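You operate a simulated robot arm through the tools that you are given. There is no shell and no other tool.

You run a simulated robot arm. Do the job below in one go: nothing can be reset, and whatever is moved stays where it is left.

Task
Wipe the oil smear out of the drip tray with the blue pad.
Fine: pull the tray right out and push it shut afterwards; put the pad back. What is to be rubbed or washed off counts as gone when no trace of it is left.

It is judged by the outcome, as a careful person would: the job done as asked, and still so three seconds after it is handed in. It fails if anything else is knocked over, pushed out of place, dropped, spilled or broken.

Robot
A 6-joint arm with a fingered hand, fixed in place. Base frame: the origin is at the foot of the arm, x ahead of it, y to its left, z up. Readings come in m, degrees, newtons and seconds.
With the tool pointing down near the work surface it reaches from about 0.28 to 0.6 m from the base axis. Its first joint turns from -166.0 to 166.0 degrees. Payload 3.2 kg.
The TCP is the grasp point between the finger pads, 0.022 m short of the fingertips. In the tool frame z runs along the fingers and y along their closing line. Largest opening 0.112 m; the body of the gripper starts 0.06 m behind the TCP. The gripper is a hand of 3 fingers: y runs from the thumb to the fingers, the wrist lies at [0, 0, -0.218] in the tool frame, and closing takes about 1.5 s.
Orientation is that of the tool frame in the base frame, as a unit quaternion [x, y, z, w]. With the fingers straight down and closing along the base's y, the tool's x points along the base's -x, its y along +y and its z along -z.

Tools
- The arm moves only by the tool nudge_tool. Its argument "steps" is a list of rows, each an object of numbers (a shift or turn left out is 0, a gripper value left out holds the last): "jaw": the gripper command, from -1 (fully open) to 1 (shut), values between in proportion; "dx", "dy", "dz": the shift along the tool's x, y, z in m; "rx", "ry", "rz": the turn, a rotation vector about the tool's x, y, z in rad. In form: [{"jaw": .., "dx": .., "dy": .., "dz": .., "rx": .., "ry": .., "rz": ..}, ...]. A call has 1 to 20 rows; each row shifts and turns the commanded pose from where the row before left it, along the tool's axes as they then stand. A row lasts 0.2 s, in which the tool goes at most 0.05 m and 8.6 degrees; a call with a longer step from one row to the next is refused whole, and so is a gripper value outside its range. A pose out of reach is approached as far as the arm can. The call stops where the force on the tool passes 40 N (or 10 N more than at its start, if that is more) or the arm is blocked; 0.2 s more then pass. The fingers move at their own pace (about 0.108 m/s each) and stop on an object; they squeeze with about 29 N. The grip force told is the motor's: it shows also when the fingers shut on nothing. Time passes only in rows, and 0.2 s behind the last, so rows that do not move let the fingers close. The reply holds the time, the measured pose of the TCP, the force on the tool along the base axes, the opening and the grip force, in the units named above and with some noise, with the torque about the TCP (base axes, N m) and any sound that the robot's microphone picked up, and new pictures: "pictures" is both (left out), scene, wrist or none.
- Cameras (640 x 400 px; columns grow to the right, rows downward): "scene" is fixed at [0.3985, -0.5008, 1.46]; the picture's right is [0.99, 0.14, 0.00], its down [0.14, -0.97, -0.21] and it looks along [-0.03, 0.21, -0.98] (base axes); focal length 322 px, centre (320, 200). "wrist" rides on the gripper at [0.066, 0.003, -0.08] in the tool frame; the picture's right is [-0.05, 1.00, 0.00], its down [-0.77, -0.04, -0.64] and it looks along [-0.64, -0.03, 0.77] (tool axes); focal length 275 px, centre (320, 200). There is no depth. A picture from a camera that has moved, and an enlarged one, comes with that camera's place and axes in the base frame and with its lens.
- lift_body(by): slides the trunk up (or, below 0, down) by that many m; the arm rides with it, the base frame stays. It gives what a move gives, with no picture.
- set_grasp(shape): the hand has 3 fingers and takes this shape, open, in about a second: jaw (thumb against the fingers, like two jaws); tri (thumb and two fingers); tip (a fingertip pinch); poke (one finger out to press); point (the index stretched); flat (the hand flat); cup (the hand cupped); fist (a fist). The gripper value then closes the fingers along that shape, each until it touches; the sizes above hold for jaw. It gives what a move gives, with no picture.
- inspect(camera, box): a new picture of the part [left, top, right, bottom] of that camera's present view, enlarged. No time passes.
- finish_job(): hands the job in; it is judged then, once.

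Places have to be worked out from the pictures, the camera data and where the tool is seen. Open the gripper and draw the arm clear of the work before you hand the job in, unless the task says otherwise.

The tools are called by a JSON object that holds its "name" and its "arguments". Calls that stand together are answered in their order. nudge_tool: Moves the arm, as the interface text tells. Its arguments: {"type":"object","properties":{"steps":{"type":"array","items":{"type":"object","properties":{"jaw":{"type":"number"},"dx":{"type":"number"},"dy":{"type":"number"},"dz":{"type":"number"},"rx":{"type":"number"},"ry":{"type":"number"},"rz":{"type":"number"}}}},"pictures":{"type":"string","enum":["both","scene","wrist","none"]}},"required":["steps"]} The other tools are called the same way: lift_body (by) slides the trunk up or down; set_grasp (shape) gives the hand a shape; inspect (camera, box) takes an enlarged picture of a part of a camera's view; finish_job () hands the job in.

At the start:

```text
t: 0.0
position: [0.178, -0.3244, 1.0305]
tcp_rot: [0.0, 1.0, 0.0, 0.001]
wrist_force: [0.9, -0.2, -0.2]
wrist_torque: [0.0, -0.01, 0.03]
grip_width: 0.1118
finger_force: 0.0
shape: jaw
trunk travel left (down, up): [-0.466, 0.124]
```

scene: 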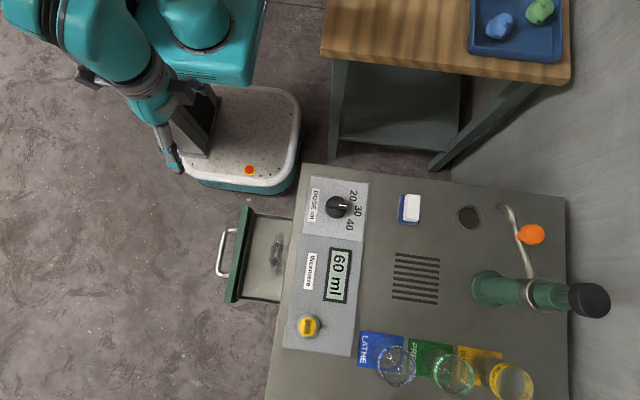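
wrist: 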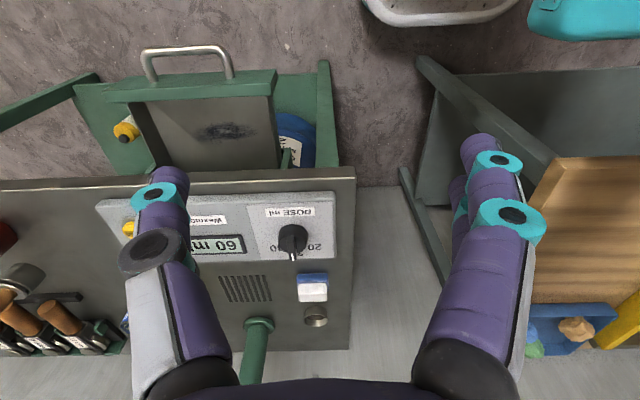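

The tray is partly open at the machine's left side with a dark smear in it. I'll zoom in on the candidates for the blue pad and on the tray before moving.

{"name": "inspect", "arguments": {"camera": "scene", "box": [200, 180, 320, 320]}}

{"name": "inspect", "arguments": {"camera": "scene", "box": [360, 170, 460, 240]}}

{"name": "inspect", "arguments": {"camera": "scene", "box": [440, 0, 600, 100]}}

{"name": "inspect", "arguments": {"camera": "wrist", "box": [60, 30, 380, 230]}}

{"name": "inspect", "arguments": {"camera": "wrist", "box": [240, 200, 380, 340]}}

{"name": "inspect", "arguments": {"camera": "scene", "box": [270, 160, 600, 400]}}

```text
2.86 times, centred on (260, 250) of scene
camera zoom: at [0.3985, -0.5008, 1.46], right [0.99, 0.14, 0.0], down [0.14, -0.97, -0.21], along [-0.03, 0.21, -0.98], focal length 921 px, centre (491, 57)
```

zoom: 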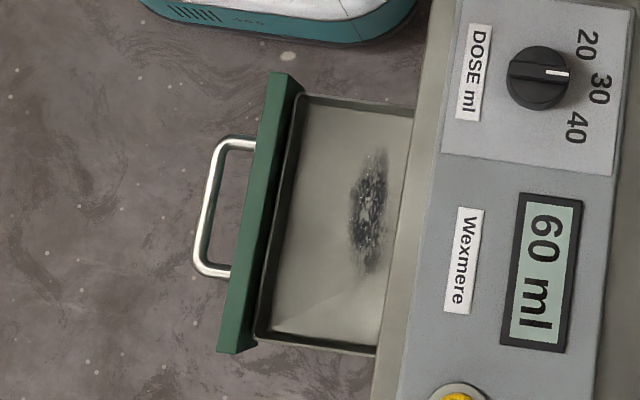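

```text
5.71 times, centred on (410, 205) of scene
camera zoom: at [0.3985, -0.5008, 1.46], right [0.99, 0.14, 0.0], down [0.14, -0.97, -0.21], along [-0.03, 0.21, -0.98], focal length 1842 px, centre (-194, 171)
```

zoom: 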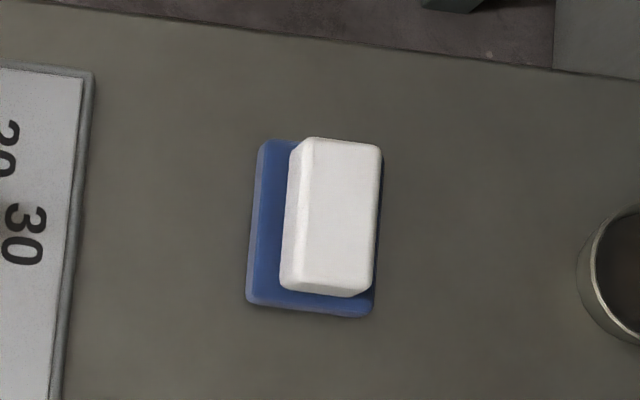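

```text
4.00 times, centred on (520, 50) of scene
camera zoom: at [0.3985, -0.5008, 1.46], right [0.99, 0.14, 0.0], down [0.14, -0.97, -0.21], along [-0.03, 0.21, -0.98], focal length 1290 px, centre (-480, 800)
```

zoom: 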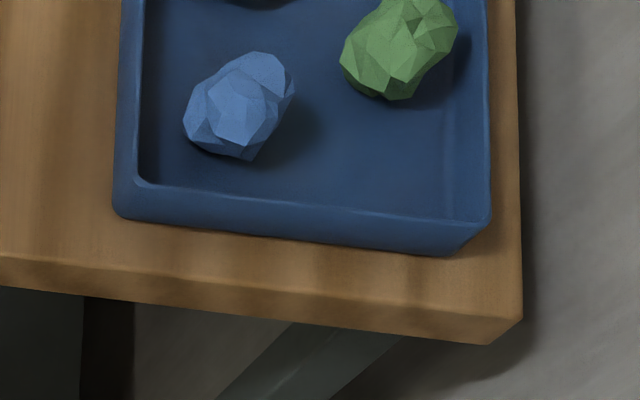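

```text
2.00 times, centred on (220, 130) of wrist
camera zoom: at [0.1137, -0.3195, 1.1111], right [0.05, 1.0, 0.0], down [0.77, -0.04, 0.64], along [0.64, -0.03, -0.77], focal length 551 px, centre (520, 340)
```

zoom: 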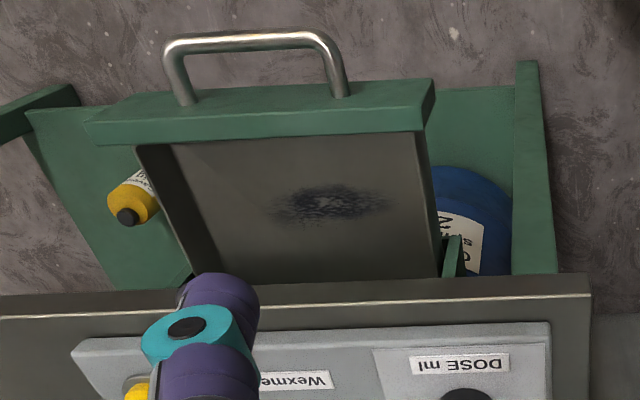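

```text
2.86 times, centred on (310, 270) of wrist
camera zoom: at [0.1137, -0.3195, 1.1111], right [0.05, 1.0, 0.0], down [0.77, -0.04, 0.64], along [0.64, -0.03, -0.77], focal length 786 px, centre (349, 0)
```

zoom: 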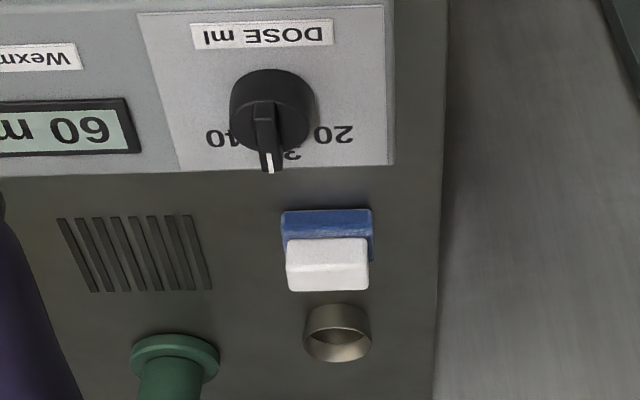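

```text
1.67 times, centred on (435, 280) of scene
camera zoom: at [0.3985, -0.5008, 1.46], right [0.99, 0.14, 0.0], down [0.14, -0.97, -0.21], along [-0.03, 0.21, -0.98], focal length 537 px, centre (128, 67)
```

zoom: 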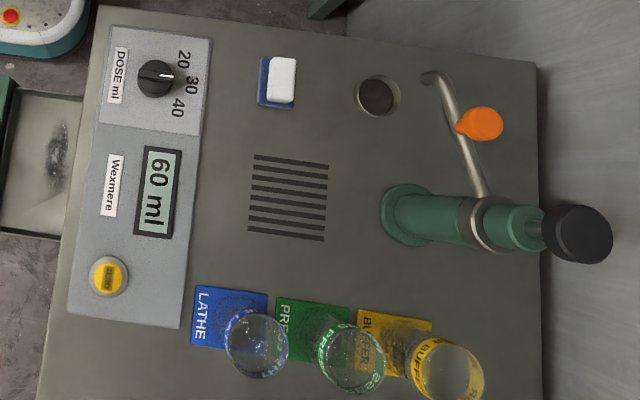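

The pad is a blue block with a white back, lying on the machine's top at about (0.56, -0.355, 0.825). By triangulation the tray floor is near z≈0.717 and the smear near (0.297, -0.478). I'll move the wrist camera over to look along the tray and under the machine edge.

{"name": "nudge_tool", "arguments": {"steps": [{"dx": 0.0145, "dy": -0.039, "dz": 0.02}, {"dx": 0.0145, "dy": -0.039, "dz": 0.02}, {"dx": 0.0145, "dy": -0.039, "dz": 0.02}, {"dx": 0.0145, "dy": -0.039, "dz": 0.02}, {}]}}

```text
t: 1.2
position: [0.1196, -0.4807, 0.9496]
tcp_rot: [0.0, 1.0, 0.0, 0.0]
wrist_force: [-0.1, 0.7, -0.1]
wrist_torque: [-0.02, 0.04, -0.03]
grip_width: 0.1118
finger_force: 0.0
shape: jaw
trunk travel left (down, up): [-0.466, 0.124]
camera wrist: at [0.055, -0.4761, 1.0309], right [0.05, 1.0, 0.0], down [0.77, -0.04, 0.64], along [0.64, -0.03, -0.77], focal length 275 px, centre (320, 200)
```

scene: 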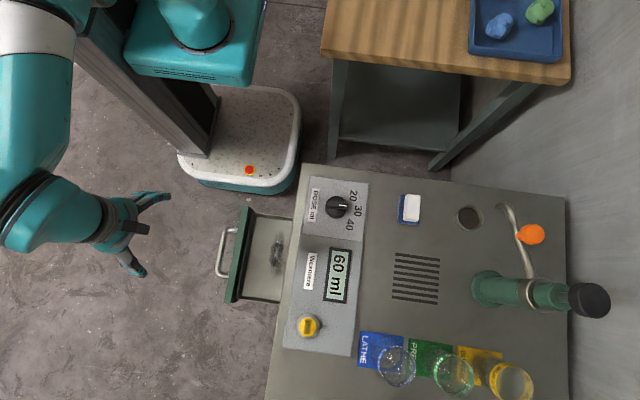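
wrist: 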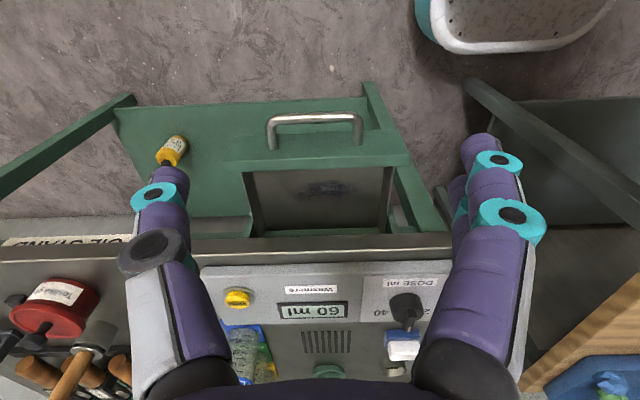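

Zooming in on the tray region in the new wrist view.

{"name": "inspect", "arguments": {"camera": "wrist", "box": [210, 90, 450, 250]}}

{"name": "inspect", "arguments": {"camera": "scene", "box": [200, 190, 312, 310]}}

```text
2.50 times, centred on (330, 170) of wrist
camera zoom: at [0.055, -0.4761, 1.0309], right [0.05, 1.0, 0.0], down [0.77, -0.04, 0.64], along [0.64, -0.03, -0.77], focal length 688 px, centre (295, 275)
```

zoom: 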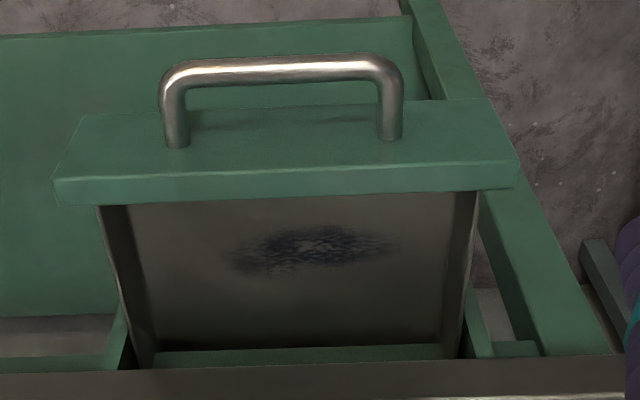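

```text
3.33 times, centred on (256, 250) of scene
camera zoom: at [0.3985, -0.5008, 1.46], right [0.99, 0.14, 0.0], down [0.14, -0.97, -0.21], along [-0.03, 0.21, -0.98], focal length 1075 px, centre (533, 33)
```

zoom: 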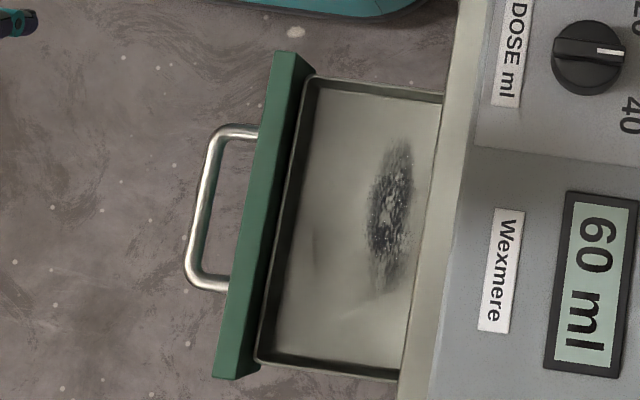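

The tray floor is near z≈0.713, its front panel spans x≈0.214–0.232 with its top at z≈0.774, and the machine's top edge is at x≈0.334, z≈0.813. Before choosing how to pull the tray I'll check the finger layout.

{"name": "inspect", "arguments": {"camera": "wrist", "box": [100, 120, 560, 400]}}

{"name": "inspect", "arguments": {"camera": "scene", "box": [60, 150, 220, 300]}}

```text
1.39 times, centred on (330, 260) of wrist
camera zoom: at [0.055, -0.4761, 1.0309], right [0.05, 1.0, 0.0], down [0.77, -0.04, 0.64], along [0.64, -0.03, -0.77], focal length 383 px, centre (306, 116)
```

zoom: 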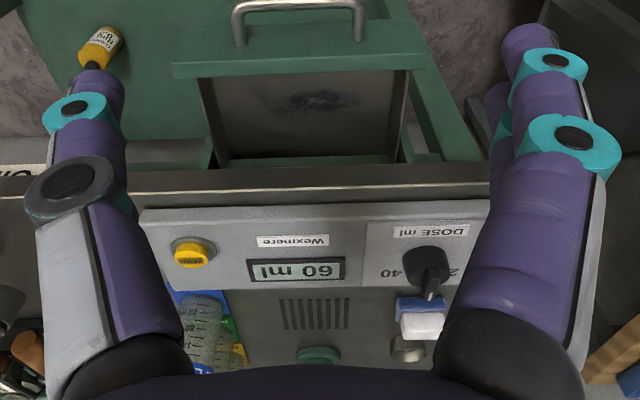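

```text
2.67 times, centred on (140, 225) of scene
camera zoom: at [0.3985, -0.5008, 1.46], right [0.99, 0.14, 0.0], down [0.14, -0.97, -0.21], along [-0.03, 0.21, -0.98], focal length 860 px, centre (800, 133)
```

zoom: 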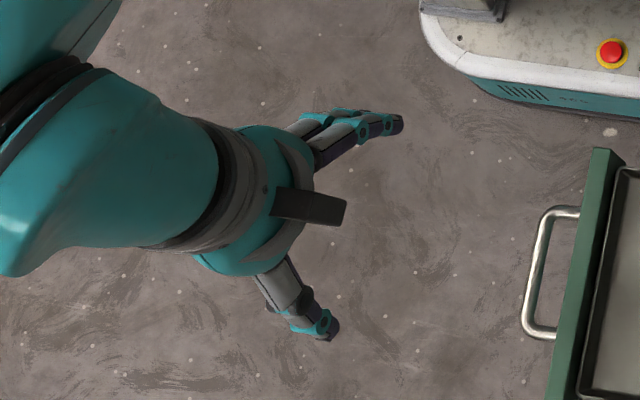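

The hand has a thumb and two side-by-side fingers, so I'll pull the tray from inside. I'll shut the fingers, dip them between the front panel and the smear without touching the floor, and draw toward -x. First I'll hover above that spot with the fingers closing.

{"name": "nudge_tool", "arguments": {"steps": [{"jaw": 1, "dx": -0.0355, "dz": 0.022}, {"dx": -0.0355, "dz": 0.022}, {"dx": -0.0355, "dz": 0.022}, {"dx": -0.0345, "dz": 0.022}, {}, {}, {}, {}]}}

```text
t: 3.0
position: [0.26, -0.4989, 0.87]
tcp_rot: [-0.001, 1.0, 0.002, 0.0]
wrist_force: [0.6, 1.1, -0.3]
wrist_torque: [0.01, -0.01, 0.02]
grip_width: 0.0
finger_force: 29.3
shape: jaw
out of reach, approached as far as the arm can: row 3, 4
trunk travel left (down, up): [-0.466, 0.124]
camera wrist: at [0.1946, -0.4946, 0.9512], right [0.04, 1.0, 0.0], down [0.77, -0.04, 0.64], along [0.64, -0.03, -0.77], focal length 275 px, centre (320, 200)
```

scene: 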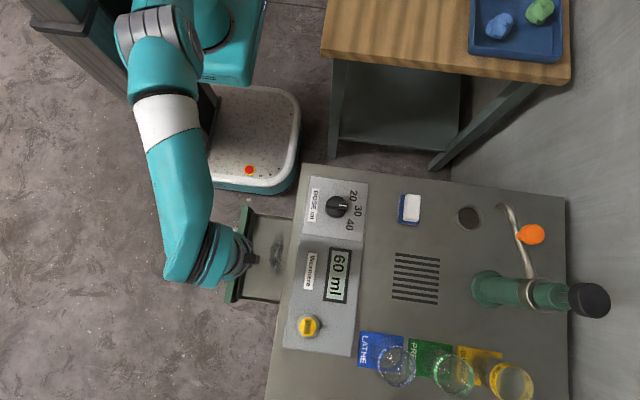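
wrist: 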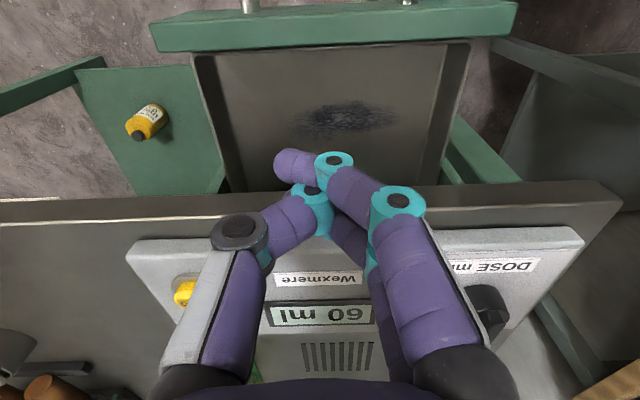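

The arm ran out of reach here and drifted 18 mm in y, so the trunk needs to come down for this height. I'll go back up and out first, then lower the trunk 0.2 m.

{"name": "nudge_tool", "arguments": {"steps": [{"dx": 0.035, "dz": -0.03}, {"dx": 0.035, "dz": -0.03}, {"dx": 0.03, "dz": -0.035}, {"dx": 0.0, "dz": -0.045}, {"dz": -0.045}], "pictures": "none"}}

{"name": "lift_body", "arguments": {"by": -0.2}}

{"name": "nudge_tool", "arguments": {"steps": [{}]}}

```text
t: 4.2
position: [0.1677, -0.4757, 1.0389]
tcp_rot: [-0.001, 1.0, -0.001, -0.001]
wrist_force: [-0.5, -0.2, 0.7]
wrist_torque: [-0.03, -0.02, 0.0]
grip_width: 0.0001
finger_force: 29.1
shape: jaw
out of reach, approached as far as the arm can: row 4, 5
trunk travel left (down, up): [-0.466, 0.124]
```

```text
t: 6.4
position: [0.168, -0.4758, 0.8395]
tcp_rot: [0.0, 1.0, 0.0, -0.001]
wrist_force: [0.0, -0.9, 0.0]
wrist_torque: [0.01, -0.01, 0.0]
grip_width: 0.0
finger_force: 29.0
shape: jaw
trunk travel left (down, up): [-0.266, 0.324]
```

```text
t: 6.8
position: [0.1699, -0.4766, 0.8389]
tcp_rot: [-0.001, 1.0, 0.0, 0.0]
wrist_force: [0.3, 0.3, 0.4]
wrist_torque: [-0.03, 0.02, -0.01]
grip_width: 0.0
finger_force: 28.9
shape: jaw
trunk travel left (down, up): [-0.266, 0.324]
camera wrist: at [0.1031, -0.4722, 0.9198], right [0.05, 1.0, 0.0], down [0.77, -0.04, 0.64], along [0.64, -0.03, -0.77], focal length 275 px, centre (320, 200)
```

scene: 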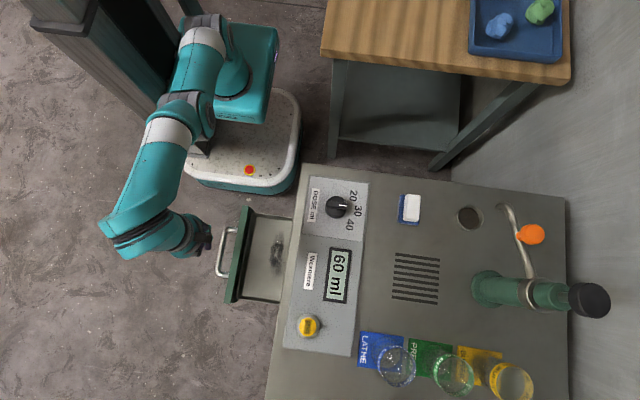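
wrist: 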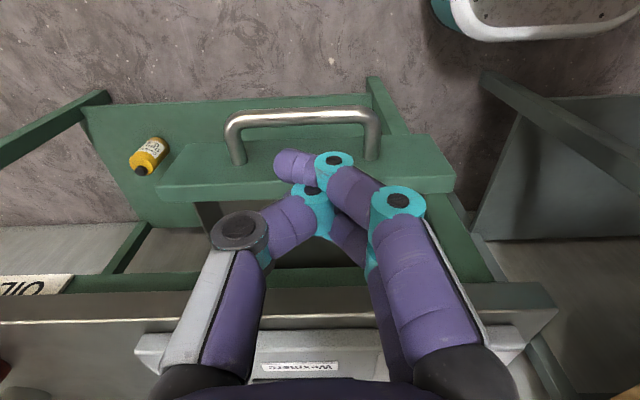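

Trunk is now 0.2 m lower and the TCP is at (0.17, -0.477, 0.839). From the two reach limits I estimate the shoulder is best about 0.05 m below its starting level, so I'll raise the trunk 0.15 and move over the strip behind the front panel.

{"name": "lift_body", "arguments": {"by": 0.15}}

{"name": "nudge_tool", "arguments": {"steps": [{"dz": 0.045}, {"dz": 0.045}, {"dx": -0.03, "dz": 0.02}, {"dx": -0.03, "dz": 0.02}, {"dx": -0.027, "dy": -0.003, "dz": 0.01}, {}]}}

```text
t: 8.5
position: [0.1677, -0.4763, 0.9885]
tcp_rot: [0.0, 1.0, 0.0, 0.0]
wrist_force: [0.5, 0.4, 1.3]
wrist_torque: [-0.01, 0.0, -0.01]
grip_width: 0.0001
finger_force: 29.3
shape: jaw
trunk travel left (down, up): [-0.416, 0.174]
```

```text
t: 9.9
position: [0.2512, -0.4618, 0.9725]
tcp_rot: [0.001, 1.0, -0.001, 0.004]
wrist_force: [-0.2, -0.1, 0.2]
wrist_torque: [-0.01, 0.03, 0.0]
grip_width: 0.0
finger_force: 29.1
shape: jaw
out of reach, approached as far as the arm can: row 1, 2, 3, 4
trunk travel left (down, up): [-0.416, 0.174]
camera wrist: at [0.1853, -0.4571, 1.0531], right [0.05, 1.0, 0.0], down [0.77, -0.04, 0.64], along [0.64, -0.03, -0.77], focal length 275 px, centre (320, 200)
```

scene: 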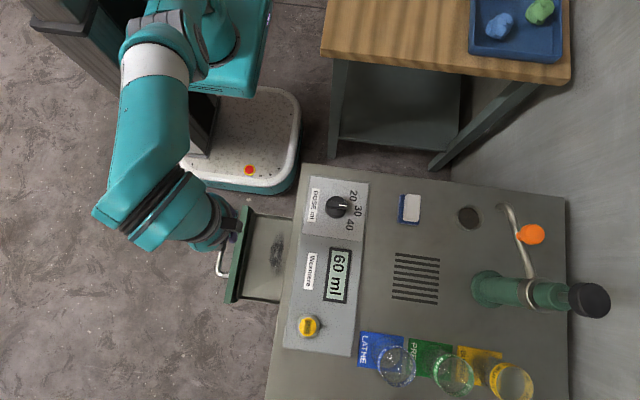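
wrist: 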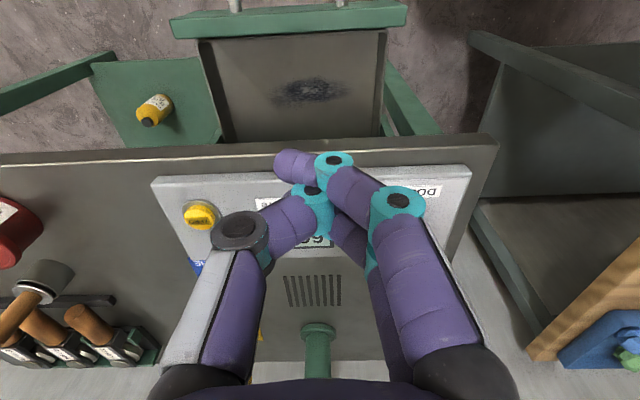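

The readout (z=0.9725) disagrees with what I commanded (~0.85), so I'll idle for a moment to see whether the arm is still moving.

{"name": "nudge_tool", "arguments": {"steps": [{}, {}, {}], "pictures": "none"}}

```text
t: 10.7
position: [0.2518, -0.4619, 0.9735]
tcp_rot: [0.002, 1.0, -0.001, 0.004]
wrist_force: [0.1, 0.0, -0.5]
wrist_torque: [-0.01, 0.01, -0.01]
grip_width: 0.0
finger_force: 29.1
shape: jaw
trunk travel left (down, up): [-0.416, 0.174]
```

It's holding at z=0.973, so the out-of-reach rows were simply cut short. I'll try plain small downward steps from here.

{"name": "nudge_tool", "arguments": {"steps": [{"dz": 0.02}, {"dz": 0.02}, {"dz": 0.02}], "pictures": "none"}}

```text
t: 11.5
position: [0.2488, -0.4614, 0.9128]
tcp_rot: [-0.001, 1.0, 0.0, 0.0]
wrist_force: [-1.0, 1.1, -0.3]
wrist_torque: [0.03, 0.01, 0.01]
grip_width: 0.0
finger_force: 29.3
shape: jaw
trunk travel left (down, up): [-0.416, 0.174]
```

That works. I'll continue in small steps to just above the strip behind the panel.

{"name": "nudge_tool", "arguments": {"steps": [{"dx": -0.004, "dy": -0.007, "dz": 0.02}, {"dx": -0.004, "dy": -0.007, "dz": 0.02}, {"dx": -0.003, "dy": -0.006, "dz": 0.02}, {"dz": 0.02}, {}]}}

```text
t: 12.7
position: [0.2606, -0.4923, 0.8363]
tcp_rot: [-0.001, 1.0, 0.001, 0.0]
wrist_force: [-0.2, -0.6, -0.1]
wrist_torque: [-0.01, 0.0, 0.0]
grip_width: 0.0
finger_force: 28.7
shape: jaw
out of reach, approached as far as the arm can: row 4
trunk travel left (down, up): [-0.416, 0.174]
camera wrist: at [0.1953, -0.4878, 0.9173], right [0.04, 1.0, 0.0], down [0.77, -0.04, 0.64], along [0.64, -0.03, -0.77], focal length 275 px, centre (320, 200)
```

scene: 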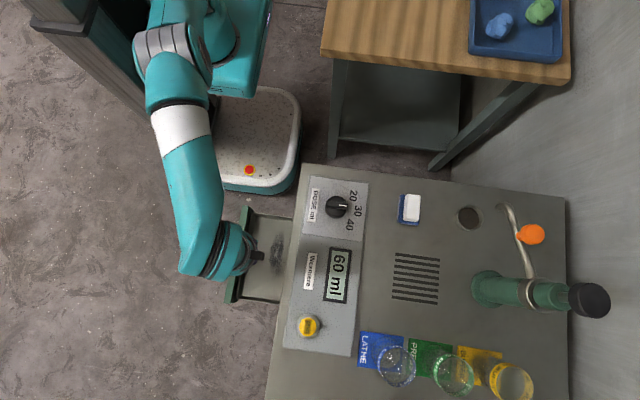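
wrist: 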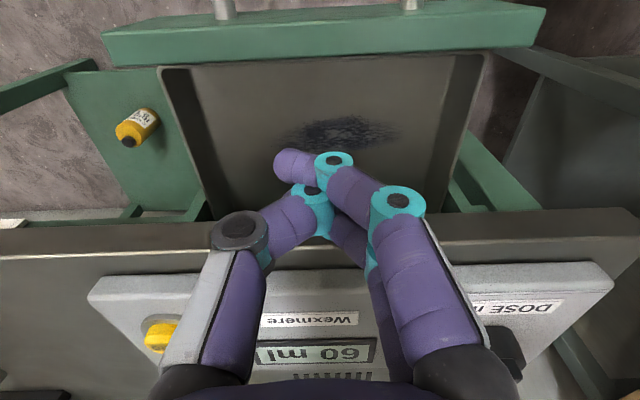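

The fingers are over the strip behind the panel: TCP is (0.261, -0.492, 0.836), with the smear ahead and below. The arm itself resists going lower here, so I'll use the trunk to descend 0.08 m. That leaves the tips about 2 cm above the tray floor.

{"name": "lift_body", "arguments": {"by": -0.08}}

{"name": "nudge_tool", "arguments": {"steps": [{}]}}

```text
t: 13.9
position: [0.2609, -0.4908, 0.7565]
tcp_rot: [-0.001, 1.0, 0.002, 0.0]
wrist_force: [0.0, 0.8, -0.7]
wrist_torque: [0.0, 0.01, 0.0]
grip_width: 0.0
finger_force: 28.7
shape: jaw
trunk travel left (down, up): [-0.336, 0.254]
```

```text
t: 14.3
position: [0.2609, -0.4906, 0.7566]
tcp_rot: [-0.001, 1.0, 0.002, 0.0]
wrist_force: [0.8, -0.6, -0.3]
wrist_torque: [-0.01, 0.0, 0.04]
grip_width: 0.0001
finger_force: 28.6
shape: jaw
trunk travel left (down, up): [-0.336, 0.254]
camera wrist: at [0.1953, -0.4876, 0.8377], right [0.04, 1.0, 0.0], down [0.77, -0.04, 0.64], along [0.64, -0.03, -0.77], focal length 275 px, centre (320, 200)
```

scene: 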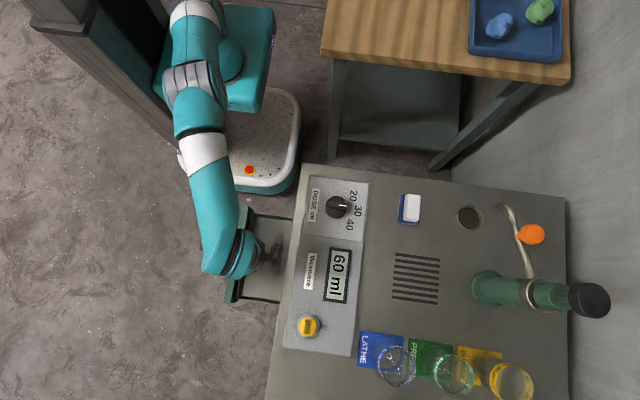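
wrist: 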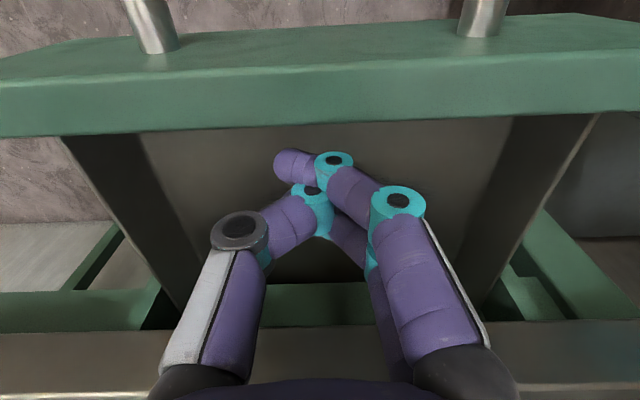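

The fingers are inside the tray behind the front panel and touching nothing. Now I'll draw toward -x to pull the tray out.

{"name": "nudge_tool", "arguments": {"steps": [{"dx": 0.01}, {"dx": 0.01}, {"dx": 0.01}, {"dx": 0.01}, {"dx": 0.01}, {}]}}

```text
t: 15.7
position: [0.2091, -0.4922, 0.7568]
tcp_rot: [-0.002, 1.0, 0.001, 0.0]
wrist_force: [-0.7, 0.9, 0.3]
wrist_torque: [-0.01, 0.01, 0.01]
grip_width: 0.0
finger_force: 28.9
shape: jaw
trunk travel left (down, up): [-0.336, 0.254]
camera wrist: at [0.145, -0.4875, 0.8375], right [0.04, 1.0, 0.0], down [0.77, -0.04, 0.64], along [0.64, -0.03, -0.77], focal length 275 px, centre (320, 200)
```

scene: 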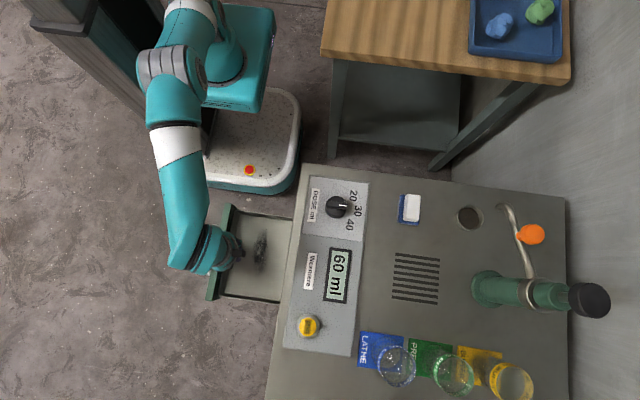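
wrist: 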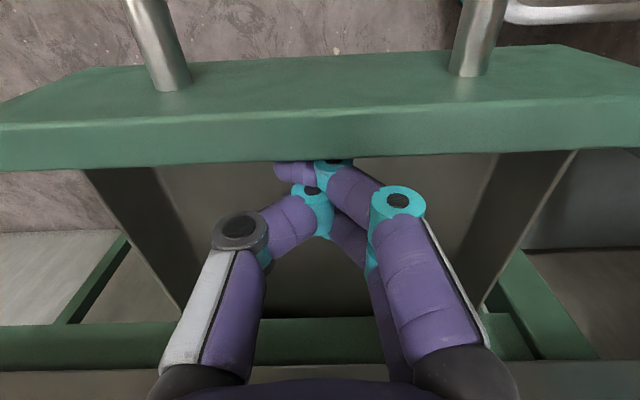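

The tray slides out easily, about 3 cm so far. I'll pull a further 4 cm.

{"name": "nudge_tool", "arguments": {"steps": [{"dx": 0.01}, {"dx": 0.01}, {"dx": 0.01}, {"dx": 0.01}, {}]}}

```text
t: 16.9
position: [0.1732, -0.4915, 0.756]
tcp_rot: [-0.002, 1.0, 0.002, 0.0]
wrist_force: [11.2, 0.7, -0.6]
wrist_torque: [-0.01, -0.11, 0.12]
grip_width: 0.0
finger_force: 29.4
shape: jaw
trunk travel left (down, up): [-0.336, 0.254]
camera wrist: at [0.1064, -0.4878, 0.8373], right [0.04, 1.0, 0.0], down [0.77, -0.04, 0.64], along [0.64, -0.03, -0.77], focal length 275 px, centre (320, 200)
```

scene: 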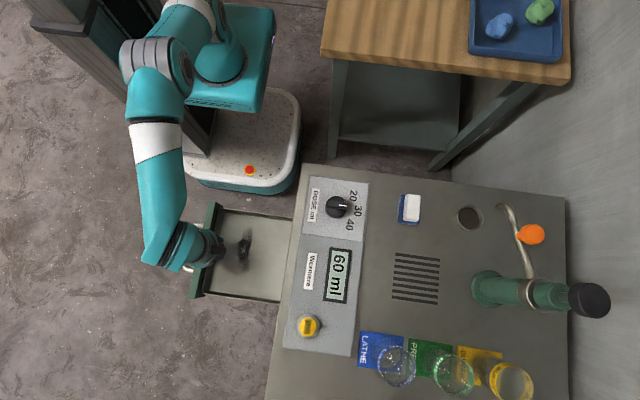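
wrist: 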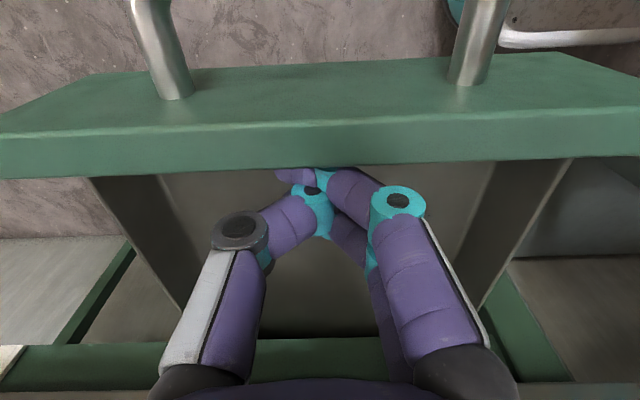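

The force rose to 11 N, so the tray is at its stop and fully out. I'll ease off, rise clear and look at it.

{"name": "nudge_tool", "arguments": {"steps": [{"dx": -0.01}, {"dx": -0.01}, {"dz": -0.02}, {"dz": -0.02}, {"dz": -0.02}, {"dz": -0.02}, {"dz": -0.02}, {"dx": 0.02, "dz": -0.02}, {"dx": 0.02, "dz": -0.02}, {"dx": 0.02, "dz": -0.02}, {}]}}

```text
t: 19.3
position: [0.1601, -0.4903, 0.8915]
tcp_rot: [0.001, 1.0, -0.001, 0.004]
wrist_force: [0.0, 0.2, -0.5]
wrist_torque: [-0.02, -0.01, 0.03]
grip_width: 0.0001
finger_force: 28.7
shape: jaw
out of reach, approached as far as the arm can: row 9, 10
trunk travel left (down, up): [-0.336, 0.254]
camera wrist: at [0.0948, -0.4853, 0.9719], right [0.05, 1.0, 0.0], down [0.77, -0.04, 0.64], along [0.64, -0.03, -0.77], focal length 275 px, centre (320, 200)
```

scene: 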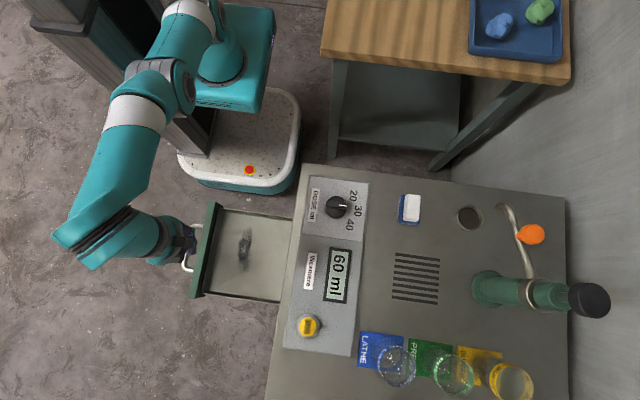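
wrist: 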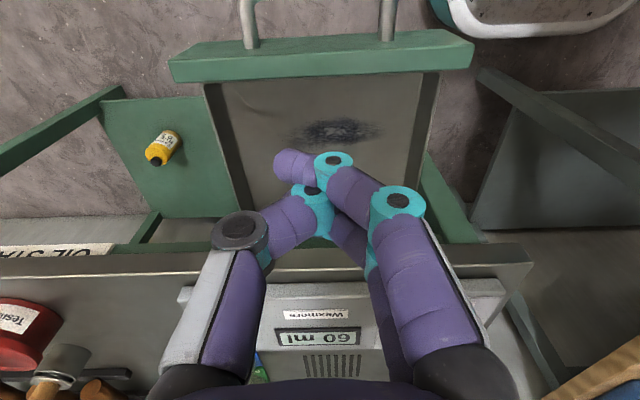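

The tray is fully out with the smear exposed. Now for the pad: I'll raise the trunk, open the fingers, pull back to a less stretched pose, and start turning the hand about its axis. With the wrist camera on the machine side I can lean the hand outward later without the camera hitting the tray.

{"name": "lift_body", "arguments": {"by": 0.13}}

{"name": "nudge_tool", "arguments": {"steps": [{"jaw": -1, "dy": 0.02}, {"dx": -0.01, "dy": 0.02, "dz": 0.01}, {"dx": -0.01, "dy": 0.02, "dz": 0.01}, {"dx": -0.01, "dy": 0.02, "dz": 0.01}, {"dx": -0.01, "dy": 0.01, "dz": 0.01}, {"rz": 0.14}, {"rz": 0.14}, {"rz": 0.14}, {"rz": 0.14}, {"rz": 0.14}, {}]}}

```text
t: 20.9
position: [0.1596, -0.4907, 1.0203]
tcp_rot: [0.001, 1.0, -0.001, 0.004]
wrist_force: [-0.2, 0.6, -0.1]
wrist_torque: [0.02, -0.02, 0.0]
grip_width: 0.0003
finger_force: 28.5
shape: jaw
trunk travel left (down, up): [-0.466, 0.124]
```

```text
t: 23.3
position: [0.1698, -0.4722, 1.0468]
tcp_rot: [0.343, 0.939, 0.0, 0.004]
wrist_force: [0.4, 0.1, -0.7]
wrist_torque: [-0.03, 0.0, -0.02]
grip_width: 0.1123
finger_force: 0.0
shape: jaw
out of reach, approached as far as the arm can: row 6, 7, 8, 9
trunk travel left (down, up): [-0.466, 0.124]
camera wrist: at [0.1214, -0.4254, 1.1269], right [0.68, 0.73, 0.0], down [0.56, -0.52, 0.64], along [0.47, -0.43, -0.77], focal length 275 px, centre (320, 200)
```

scene: 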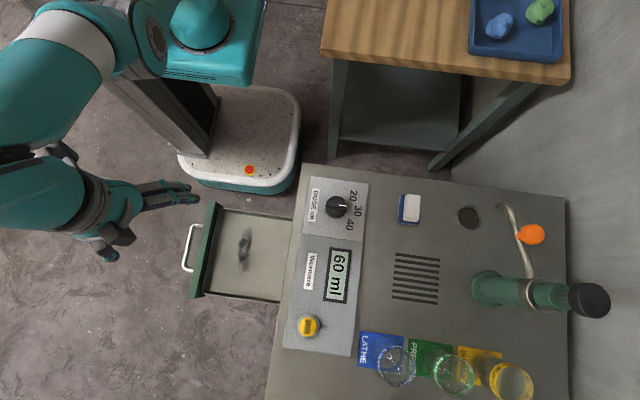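
wrist: 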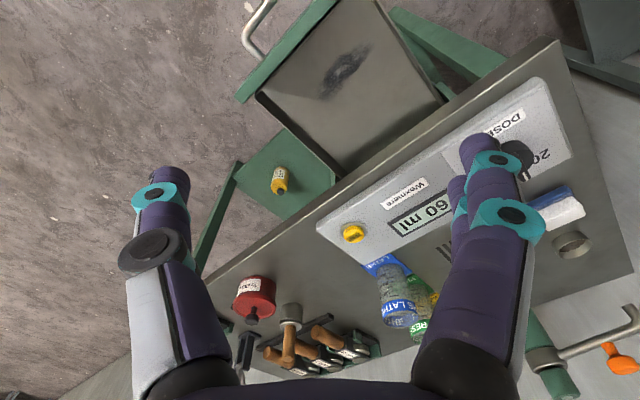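

The hand turned 40°, but its position isn't where I commanded it. I'll make small test moves to see how the arm responds here.

{"name": "nudge_tool", "arguments": {"steps": [{"dz": 0.02}, {"dz": 0.02}, {"dz": 0.02}], "pictures": "none"}}

{"name": "nudge_tool", "arguments": {"steps": [{"dx": 0.013, "dy": 0.0153}, {"dx": 0.013, "dy": 0.0153}, {"dx": 0.013, "dy": 0.0153}], "pictures": "none"}}

```text
t: 24.1
position: [0.1705, -0.4737, 1.0387]
tcp_rot: [0.344, 0.939, 0.001, 0.002]
wrist_force: [-0.1, -0.3, 0.5]
wrist_torque: [0.04, 0.01, -0.03]
grip_width: 0.1122
finger_force: 0.0
shape: jaw
out of reach, approached as far as the arm can: row 1, 2, 3
trunk travel left (down, up): [-0.466, 0.124]
```

```text
t: 24.9
position: [0.1807, -0.4704, 1.0429]
tcp_rot: [0.344, 0.939, 0.0, 0.004]
wrist_force: [1.1, 0.2, 0.2]
wrist_torque: [-0.02, 0.0, 0.03]
grip_width: 0.112
finger_force: 0.1
shape: jaw
out of reach, approached as far as the arm can: row 1, 2, 3
trunk travel left (down, up): [-0.466, 0.124]
```

The arm barely responds to inward moves, so it may be locked in a stretched pose. I'll look at its shape and try single small commands in other directions.

{"name": "nudge_tool", "arguments": {"steps": [{}, {}], "pictures": "scene"}}

{"name": "nudge_tool", "arguments": {"steps": [{"dx": -0.015, "dy": 0.013}, {"dx": -0.015, "dy": 0.013}], "pictures": "none"}}

{"name": "nudge_tool", "arguments": {"steps": [{"dx": 0.0, "dy": 0.0, "dz": -0.02}], "pictures": "none"}}

```text
t: 25.5
position: [0.1814, -0.4705, 1.0428]
tcp_rot: [0.344, 0.939, -0.001, 0.004]
wrist_force: [0.3, 0.8, -0.5]
wrist_torque: [0.03, 0.02, 0.02]
grip_width: 0.1121
finger_force: 0.1
shape: jaw
trunk travel left (down, up): [-0.466, 0.124]
```

scene: 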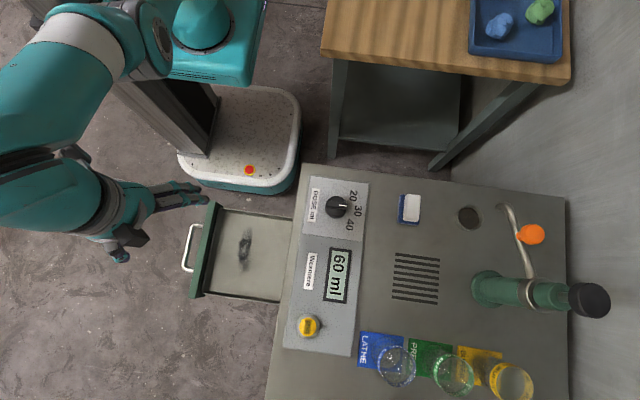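

```text
t: 26.1
position: [0.2192, -0.4623, 1.0392]
tcp_rot: [0.343, 0.939, -0.001, 0.005]
wrist_force: [0.7, 0.0, -0.1]
wrist_torque: [-0.04, 0.02, 0.04]
grip_width: 0.1122
finger_force: 0.1
shape: jaw
out of reach, approached as far as the arm can: row 1, 2
trunk travel left (down, up): [-0.466, 0.124]
```

```text
t: 26.5
position: [0.2147, -0.4557, 1.0543]
tcp_rot: [0.344, 0.939, 0.0, 0.003]
wrist_force: [-0.3, 0.7, 0.8]
wrist_torque: [0.02, -0.02, 0.02]
grip_width: 0.1118
finger_force: 0.1
shape: jaw
out of reach, approached as far as the arm can: row 1
trunk travel left (down, up): [-0.466, 0.124]
```

Sideways moves track, but inward ones don't: the arm is pinned at its full-stretch limit. I'll try larger inward-and-down steps to unbend it.

{"name": "nudge_tool", "arguments": {"steps": [{"dx": 0.036, "dy": 0.0167, "dz": 0.02}, {"dx": 0.036, "dy": 0.0167, "dz": 0.02}, {"dx": 0.036, "dy": 0.0167, "dz": 0.02}], "pictures": "none"}}

```text
t: 27.3
position: [0.2161, -0.4545, 1.0555]
tcp_rot: [0.344, 0.939, 0.0, 0.003]
wrist_force: [0.2, 0.2, -0.5]
wrist_torque: [0.02, 0.01, 0.01]
grip_width: 0.1118
finger_force: 0.0
shape: jaw
out of reach, approached as far as the arm can: row 1, 2, 3
trunk travel left (down, up): [-0.466, 0.124]
```

Still pinned. I'll try a sideways move combined with a tilt and a small drop, which freed the arm earlier.

{"name": "nudge_tool", "arguments": {"steps": [{"dx": -0.0153, "dy": 0.0129, "dz": 0.01}, {"dx": -0.0153, "dy": 0.0129, "dz": 0.01}], "pictures": "none"}}

{"name": "nudge_tool", "arguments": {"steps": [{"dz": 0.02}, {"dz": 0.02}], "pictures": "none"}}

```text
t: 27.9
position: [0.2547, -0.4519, 1.0321]
tcp_rot: [0.34, 0.94, 0.0, 0.002]
wrist_force: [0.4, 0.3, 0.1]
wrist_torque: [0.0, 0.01, -0.01]
grip_width: 0.112
finger_force: 0.0
shape: jaw
out of reach, approached as far as the arm can: row 2
trunk travel left (down, up): [-0.466, 0.124]
```

```text
t: 28.5
position: [0.2534, -0.4533, 1.0314]
tcp_rot: [0.341, 0.94, 0.0, 0.003]
wrist_force: [0.5, -0.1, -0.1]
wrist_torque: [-0.01, 0.03, 0.01]
grip_width: 0.1118
finger_force: 0.0
shape: jaw
out of reach, approached as far as the arm can: row 1, 2
trunk travel left (down, up): [-0.466, 0.124]
```

I'll check whether this is an outer or an inner limit by testing a small outward move.

{"name": "nudge_tool", "arguments": {"steps": [{"dx": -0.018, "dy": -0.007}], "pictures": "none"}}

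{"name": "nudge_tool", "arguments": {"steps": [{"dz": 0.02}, {"dz": 0.02}], "pictures": "none"}}

```text
t: 28.9
position: [0.253, -0.4523, 1.0317]
tcp_rot: [0.341, 0.94, 0.0, 0.003]
wrist_force: [-1.4, 0.3, 0.0]
wrist_torque: [-0.01, -0.02, -0.02]
grip_width: 0.1119
finger_force: 0.0
shape: jaw
out of reach, approached as far as the arm can: row 1
trunk travel left (down, up): [-0.466, 0.124]
```

```text
t: 29.5
position: [0.2525, -0.4523, 1.0308]
tcp_rot: [0.34, 0.94, 0.001, 0.003]
wrist_force: [-0.5, -0.7, 0.4]
wrist_torque: [-0.01, -0.01, 0.0]
grip_width: 0.112
finger_force: 0.0
shape: jaw
out of reach, approached as far as the arm can: row 1, 2
trunk travel left (down, up): [-0.466, 0.124]
```

Both radial directions are blocked here. I'll test whether turning the hand back frees things up.

{"name": "nudge_tool", "arguments": {"steps": [{"rz": -0.14}, {"rz": -0.14}], "pictures": "none"}}

{"name": "nudge_tool", "arguments": {"steps": [{"dz": 0.01}, {"dz": 0.01}], "pictures": "none"}}

```text
t: 30.1
position: [0.253, -0.4524, 1.0312]
tcp_rot: [0.209, 0.978, 0.0, 0.003]
wrist_force: [-0.2, 0.4, 0.2]
wrist_torque: [-0.02, -0.03, -0.01]
grip_width: 0.1119
finger_force: 0.1
shape: jaw
trunk travel left (down, up): [-0.466, 0.124]
```

```text
t: 30.7
position: [0.2544, -0.4533, 1.0306]
tcp_rot: [0.209, 0.978, -0.001, 0.004]
wrist_force: [-0.1, -0.7, -0.3]
wrist_torque: [0.0, -0.02, -0.04]
grip_width: 0.1118
finger_force: 0.0
shape: jaw
out of reach, approached as far as the arm can: row 1, 2
trunk travel left (down, up): [-0.466, 0.124]
```

Turning works, dropping doesn't. I'll try a mostly sideways move (+x, +y, staying above the machine) with a small inward part.

{"name": "nudge_tool", "arguments": {"steps": [{"dx": -0.016, "dy": 0.0378}, {"dx": -0.016, "dy": 0.0378}], "pictures": "none"}}

{"name": "nudge_tool", "arguments": {"steps": [{"dz": 0.01}, {"dz": 0.01}], "pictures": "none"}}

```text
t: 31.3
position: [0.322, -0.4096, 1.0397]
tcp_rot: [0.209, 0.978, 0.001, 0.003]
wrist_force: [0.9, 0.0, -1.1]
wrist_torque: [0.04, -0.02, -0.01]
grip_width: 0.1121
finger_force: 0.2
shape: jaw
out of reach, approached as far as the arm can: row 1, 2
trunk travel left (down, up): [-0.466, 0.124]
```

```text
t: 31.9
position: [0.3213, -0.4113, 1.0388]
tcp_rot: [0.21, 0.978, 0.001, 0.002]
wrist_force: [0.3, 0.4, 0.8]
wrist_torque: [0.0, -0.03, -0.01]
grip_width: 0.1123
finger_force: 0.2
shape: jaw
out of reach, approached as far as the arm can: row 1, 2
trunk travel left (down, up): [-0.466, 0.124]
```

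Sideways works but the arm stays pinned to its full-stretch surface. Leaning the fingers outward, with the wrist coming back toward the base, should bend the elbow, so I'll try that tilt.

{"name": "nudge_tool", "arguments": {"steps": [{"rx": 0.0654, "ry": -0.1238}, {"rx": 0.0654, "ry": -0.1238}, {}], "pictures": "none"}}

{"name": "nudge_tool", "arguments": {"steps": [{"dz": 0.01}, {"dz": 0.01}], "pictures": "none"}}

```text
t: 32.7
position: [0.3027, -0.3886, 1.1579]
tcp_rot: [0.207, 0.97, -0.078, 0.1]
wrist_force: [0.4, -0.2, 0.4]
wrist_torque: [-0.01, -0.01, -0.02]
grip_width: 0.112
finger_force: 0.0
shape: jaw
out of reach, approached as far as the arm can: row 1, 2
trunk travel left (down, up): [-0.466, 0.124]
```

```text
t: 33.3
position: [0.3005, -0.3853, 1.1684]
tcp_rot: [0.208, 0.968, -0.087, 0.106]
wrist_force: [-0.6, -0.4, 0.2]
wrist_torque: [0.0, -0.01, 0.03]
grip_width: 0.112
finger_force: 0.0
shape: jaw
out of reach, approached as far as the arm can: row 1, 2
trunk travel left (down, up): [-0.466, 0.124]
```

That shifted the hand upward instead, to z=1.17. I'll look at the arm's configuration.

{"name": "nudge_tool", "arguments": {"steps": [{}]}}

```text
t: 33.7
position: [0.3013, -0.3854, 1.1691]
tcp_rot: [0.208, 0.968, -0.087, 0.106]
wrist_force: [0.6, 0.4, 0.1]
wrist_torque: [-0.03, -0.01, -0.03]
grip_width: 0.1118
finger_force: 0.0
shape: jaw
trunk travel left (down, up): [-0.466, 0.124]
camera wrist: at [0.2302, -0.339, 1.229], right [0.46, 0.88, -0.11], down [0.56, -0.19, 0.8], along [0.69, -0.43, -0.59], focal length 275 px, centre (320, 200)
```

scene: 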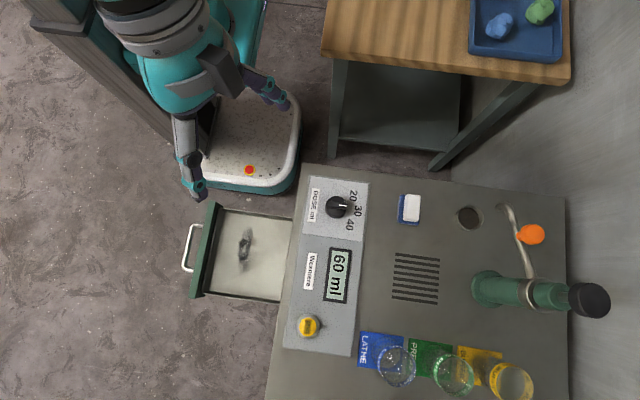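
wrist: 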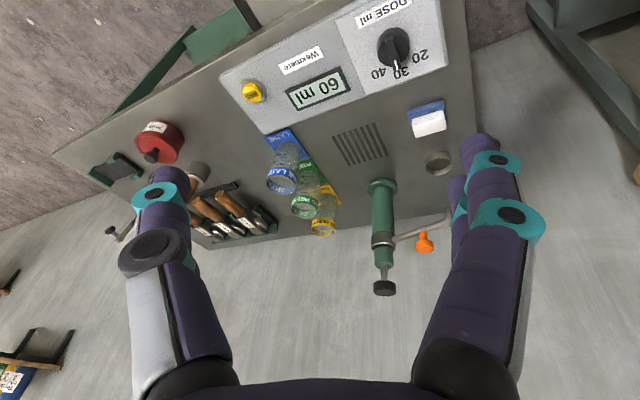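

The arm is straight and rising. A target down-and-outward along the fingers is tangential, which lets the elbow bend the right way, so I'll try larger steps along tool z.

{"name": "nudge_tool", "arguments": {"steps": [{"dz": 0.045}, {"dz": 0.045}], "pictures": "none"}}

{"name": "nudge_tool", "arguments": {"steps": [{"dz": 0.045}], "pictures": "none"}}

```text
t: 34.3
position: [0.3009, -0.3846, 1.1679]
tcp_rot: [0.207, 0.969, -0.087, 0.106]
wrist_force: [0.4, 0.0, -0.6]
wrist_torque: [0.03, 0.0, 0.02]
grip_width: 0.1122
finger_force: 0.1
shape: jaw
out of reach, approached as far as the arm can: row 1, 2
trunk travel left (down, up): [-0.466, 0.124]
```

```text
t: 34.7
position: [0.3, -0.3849, 1.1674]
tcp_rot: [0.207, 0.969, -0.087, 0.107]
wrist_force: [-0.2, -0.6, -0.2]
wrist_torque: [0.0, 0.0, 0.01]
grip_width: 0.112
finger_force: 0.1
shape: jaw
out of reach, approached as far as the arm can: row 1
trunk travel left (down, up): [-0.466, 0.124]
```

Down is fully blocked. I'll test the opposite direction (up along the tool) and leaning back.

{"name": "nudge_tool", "arguments": {"steps": [{"dz": -0.03}], "pictures": "none"}}

{"name": "nudge_tool", "arguments": {"steps": [{"rx": -0.0654, "ry": 0.1238}], "pictures": "none"}}

{"name": "nudge_tool", "arguments": {"steps": [{"dz": 0.03}], "pictures": "none"}}

```text
t: 35.1
position: [0.2919, -0.3738, 1.1883]
tcp_rot: [0.208, 0.968, -0.091, 0.111]
wrist_force: [-0.1, -0.2, 0.1]
wrist_torque: [0.0, 0.0, -0.02]
grip_width: 0.1121
finger_force: 0.1
shape: jaw
out of reach, approached as far as the arm can: row 1
trunk travel left (down, up): [-0.466, 0.124]
```

```text
t: 35.5
position: [0.3063, -0.3815, 1.1411]
tcp_rot: [0.21, 0.975, -0.046, 0.061]
wrist_force: [0.0, 0.3, -1.4]
wrist_torque: [0.03, 0.0, 0.0]
grip_width: 0.1119
finger_force: 0.1
shape: jaw
out of reach, approached as far as the arm can: row 1
trunk travel left (down, up): [-0.466, 0.124]
```

```text
t: 35.9
position: [0.3159, -0.3976, 1.1146]
tcp_rot: [0.209, 0.975, -0.045, 0.056]
wrist_force: [-0.1, 0.6, 0.7]
wrist_torque: [0.03, 0.01, -0.01]
grip_width: 0.1123
finger_force: 0.0
shape: jaw
out of reach, approached as far as the arm can: row 1
trunk travel left (down, up): [-0.466, 0.124]
```

It moves again after leaning back a little. I'll continue undoing the tilt and stepping down.

{"name": "nudge_tool", "arguments": {"steps": [{"rx": -0.04, "ry": 0.07, "dz": 0.02}, {"rx": -0.01, "ry": 0.03, "dz": 0.03}, {"dz": 0.03}], "pictures": "none"}}

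{"name": "nudge_tool", "arguments": {"steps": [{"dz": 0.03}, {"dz": 0.03}], "pictures": "none"}}

```text
t: 36.7
position: [0.3236, -0.4063, 1.0515]
tcp_rot: [0.208, 0.978, -0.009, 0.011]
wrist_force: [-0.8, 0.6, -0.6]
wrist_torque: [0.0, -0.01, -0.03]
grip_width: 0.1119
finger_force: 0.0
shape: jaw
out of reach, approached as far as the arm can: row 1, 2, 3
trunk travel left (down, up): [-0.466, 0.124]
```

```text
t: 37.3
position: [0.3255, -0.4071, 1.0519]
tcp_rot: [0.209, 0.978, -0.009, 0.012]
wrist_force: [0.8, 0.1, -0.3]
wrist_torque: [-0.01, 0.0, 0.03]
grip_width: 0.1118
finger_force: 0.0
shape: jaw
out of reach, approached as far as the arm can: row 1, 2
trunk travel left (down, up): [-0.466, 0.124]
```

Pinned again when the target has an inward part. I'll try a pure tangential down-and-out step.

{"name": "nudge_tool", "arguments": {"steps": [{"dx": -0.0213, "dy": -0.011, "dz": 0.032}, {"dx": -0.0213, "dy": -0.011, "dz": 0.032}, {"dx": -0.0213, "dy": -0.011, "dz": 0.034}], "pictures": "none"}}

{"name": "nudge_tool", "arguments": {"steps": [{"dz": 0.02}], "pictures": "none"}}

```text
t: 38.1
position: [0.3342, -0.4182, 1.0254]
tcp_rot: [0.205, 0.979, -0.01, 0.013]
wrist_force: [-0.8, -0.4, 0.0]
wrist_torque: [0.0, -0.01, 0.03]
grip_width: 0.1118
finger_force: 0.0
shape: jaw
out of reach, approached as far as the arm can: row 1, 2, 3
trunk travel left (down, up): [-0.466, 0.124]
```

```text
t: 38.5
position: [0.3332, -0.4205, 1.0217]
tcp_rot: [0.206, 0.979, -0.007, 0.01]
wrist_force: [-0.6, -0.3, 0.4]
wrist_torque: [0.04, 0.02, 0.01]
grip_width: 0.1119
finger_force: 0.0
shape: jaw
out of reach, approached as far as the arm can: row 1
trunk travel left (down, up): [-0.466, 0.124]
```

It creeps down. I suspect the elbow bent the wrong way past straight, so I'll push outward-and-down to straighten it fully and slide lower, where it behaved well before.

{"name": "nudge_tool", "arguments": {"steps": [{"dx": -0.0319, "dy": -0.0167, "dz": 0.027}, {"dx": -0.0319, "dy": -0.0167, "dz": 0.027}, {"dx": -0.0319, "dy": -0.0167, "dz": 0.027}], "pictures": "none"}}

{"name": "nudge_tool", "arguments": {"steps": [{"dz": 0.02}, {"dz": 0.02}], "pictures": "none"}}

```text
t: 39.3
position: [0.3325, -0.421, 1.0222]
tcp_rot: [0.207, 0.978, -0.007, 0.009]
wrist_force: [-0.1, -0.6, 0.3]
wrist_torque: [-0.01, 0.01, 0.0]
grip_width: 0.1118
finger_force: 0.1
shape: jaw
out of reach, approached as far as the arm can: row 1, 2, 3
trunk travel left (down, up): [-0.466, 0.124]
```

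```text
t: 39.9
position: [0.3322, -0.4195, 1.0228]
tcp_rot: [0.206, 0.978, -0.007, 0.01]
wrist_force: [0.8, -0.1, 0.6]
wrist_torque: [0.0, 0.0, 0.0]
grip_width: 0.1121
finger_force: 0.2
shape: jaw
out of reach, approached as far as the arm can: row 1, 2
trunk travel left (down, up): [-0.466, 0.124]
```

Horizontal sideways moves still work, and one with a slight drop did descend. I'll try sideways toward the pad with a small drop.

{"name": "nudge_tool", "arguments": {"steps": [{"dx": -0.0116, "dy": 0.0222, "dz": 0.012}, {"dx": -0.0116, "dy": 0.0222, "dz": 0.012}], "pictures": "none"}}

{"name": "nudge_tool", "arguments": {"steps": [{"dz": 0.015}], "pictures": "none"}}

```text
t: 40.5
position: [0.3339, -0.4199, 1.0225]
tcp_rot: [0.206, 0.979, -0.008, 0.01]
wrist_force: [-0.2, 1.5, 0.3]
wrist_torque: [0.01, -0.05, 0.0]
grip_width: 0.1118
finger_force: 0.0
shape: jaw
out of reach, approached as far as the arm can: row 1, 2
trunk travel left (down, up): [-0.466, 0.124]
```

```text
t: 40.9
position: [0.3312, -0.4223, 1.0201]
tcp_rot: [0.207, 0.978, -0.007, 0.011]
wrist_force: [0.8, 0.6, 0.5]
wrist_torque: [0.0, 0.0, 0.01]
grip_width: 0.1118
finger_force: 0.1
shape: jaw
out of reach, approached as far as the arm can: row 1
trunk travel left (down, up): [-0.466, 0.124]
```

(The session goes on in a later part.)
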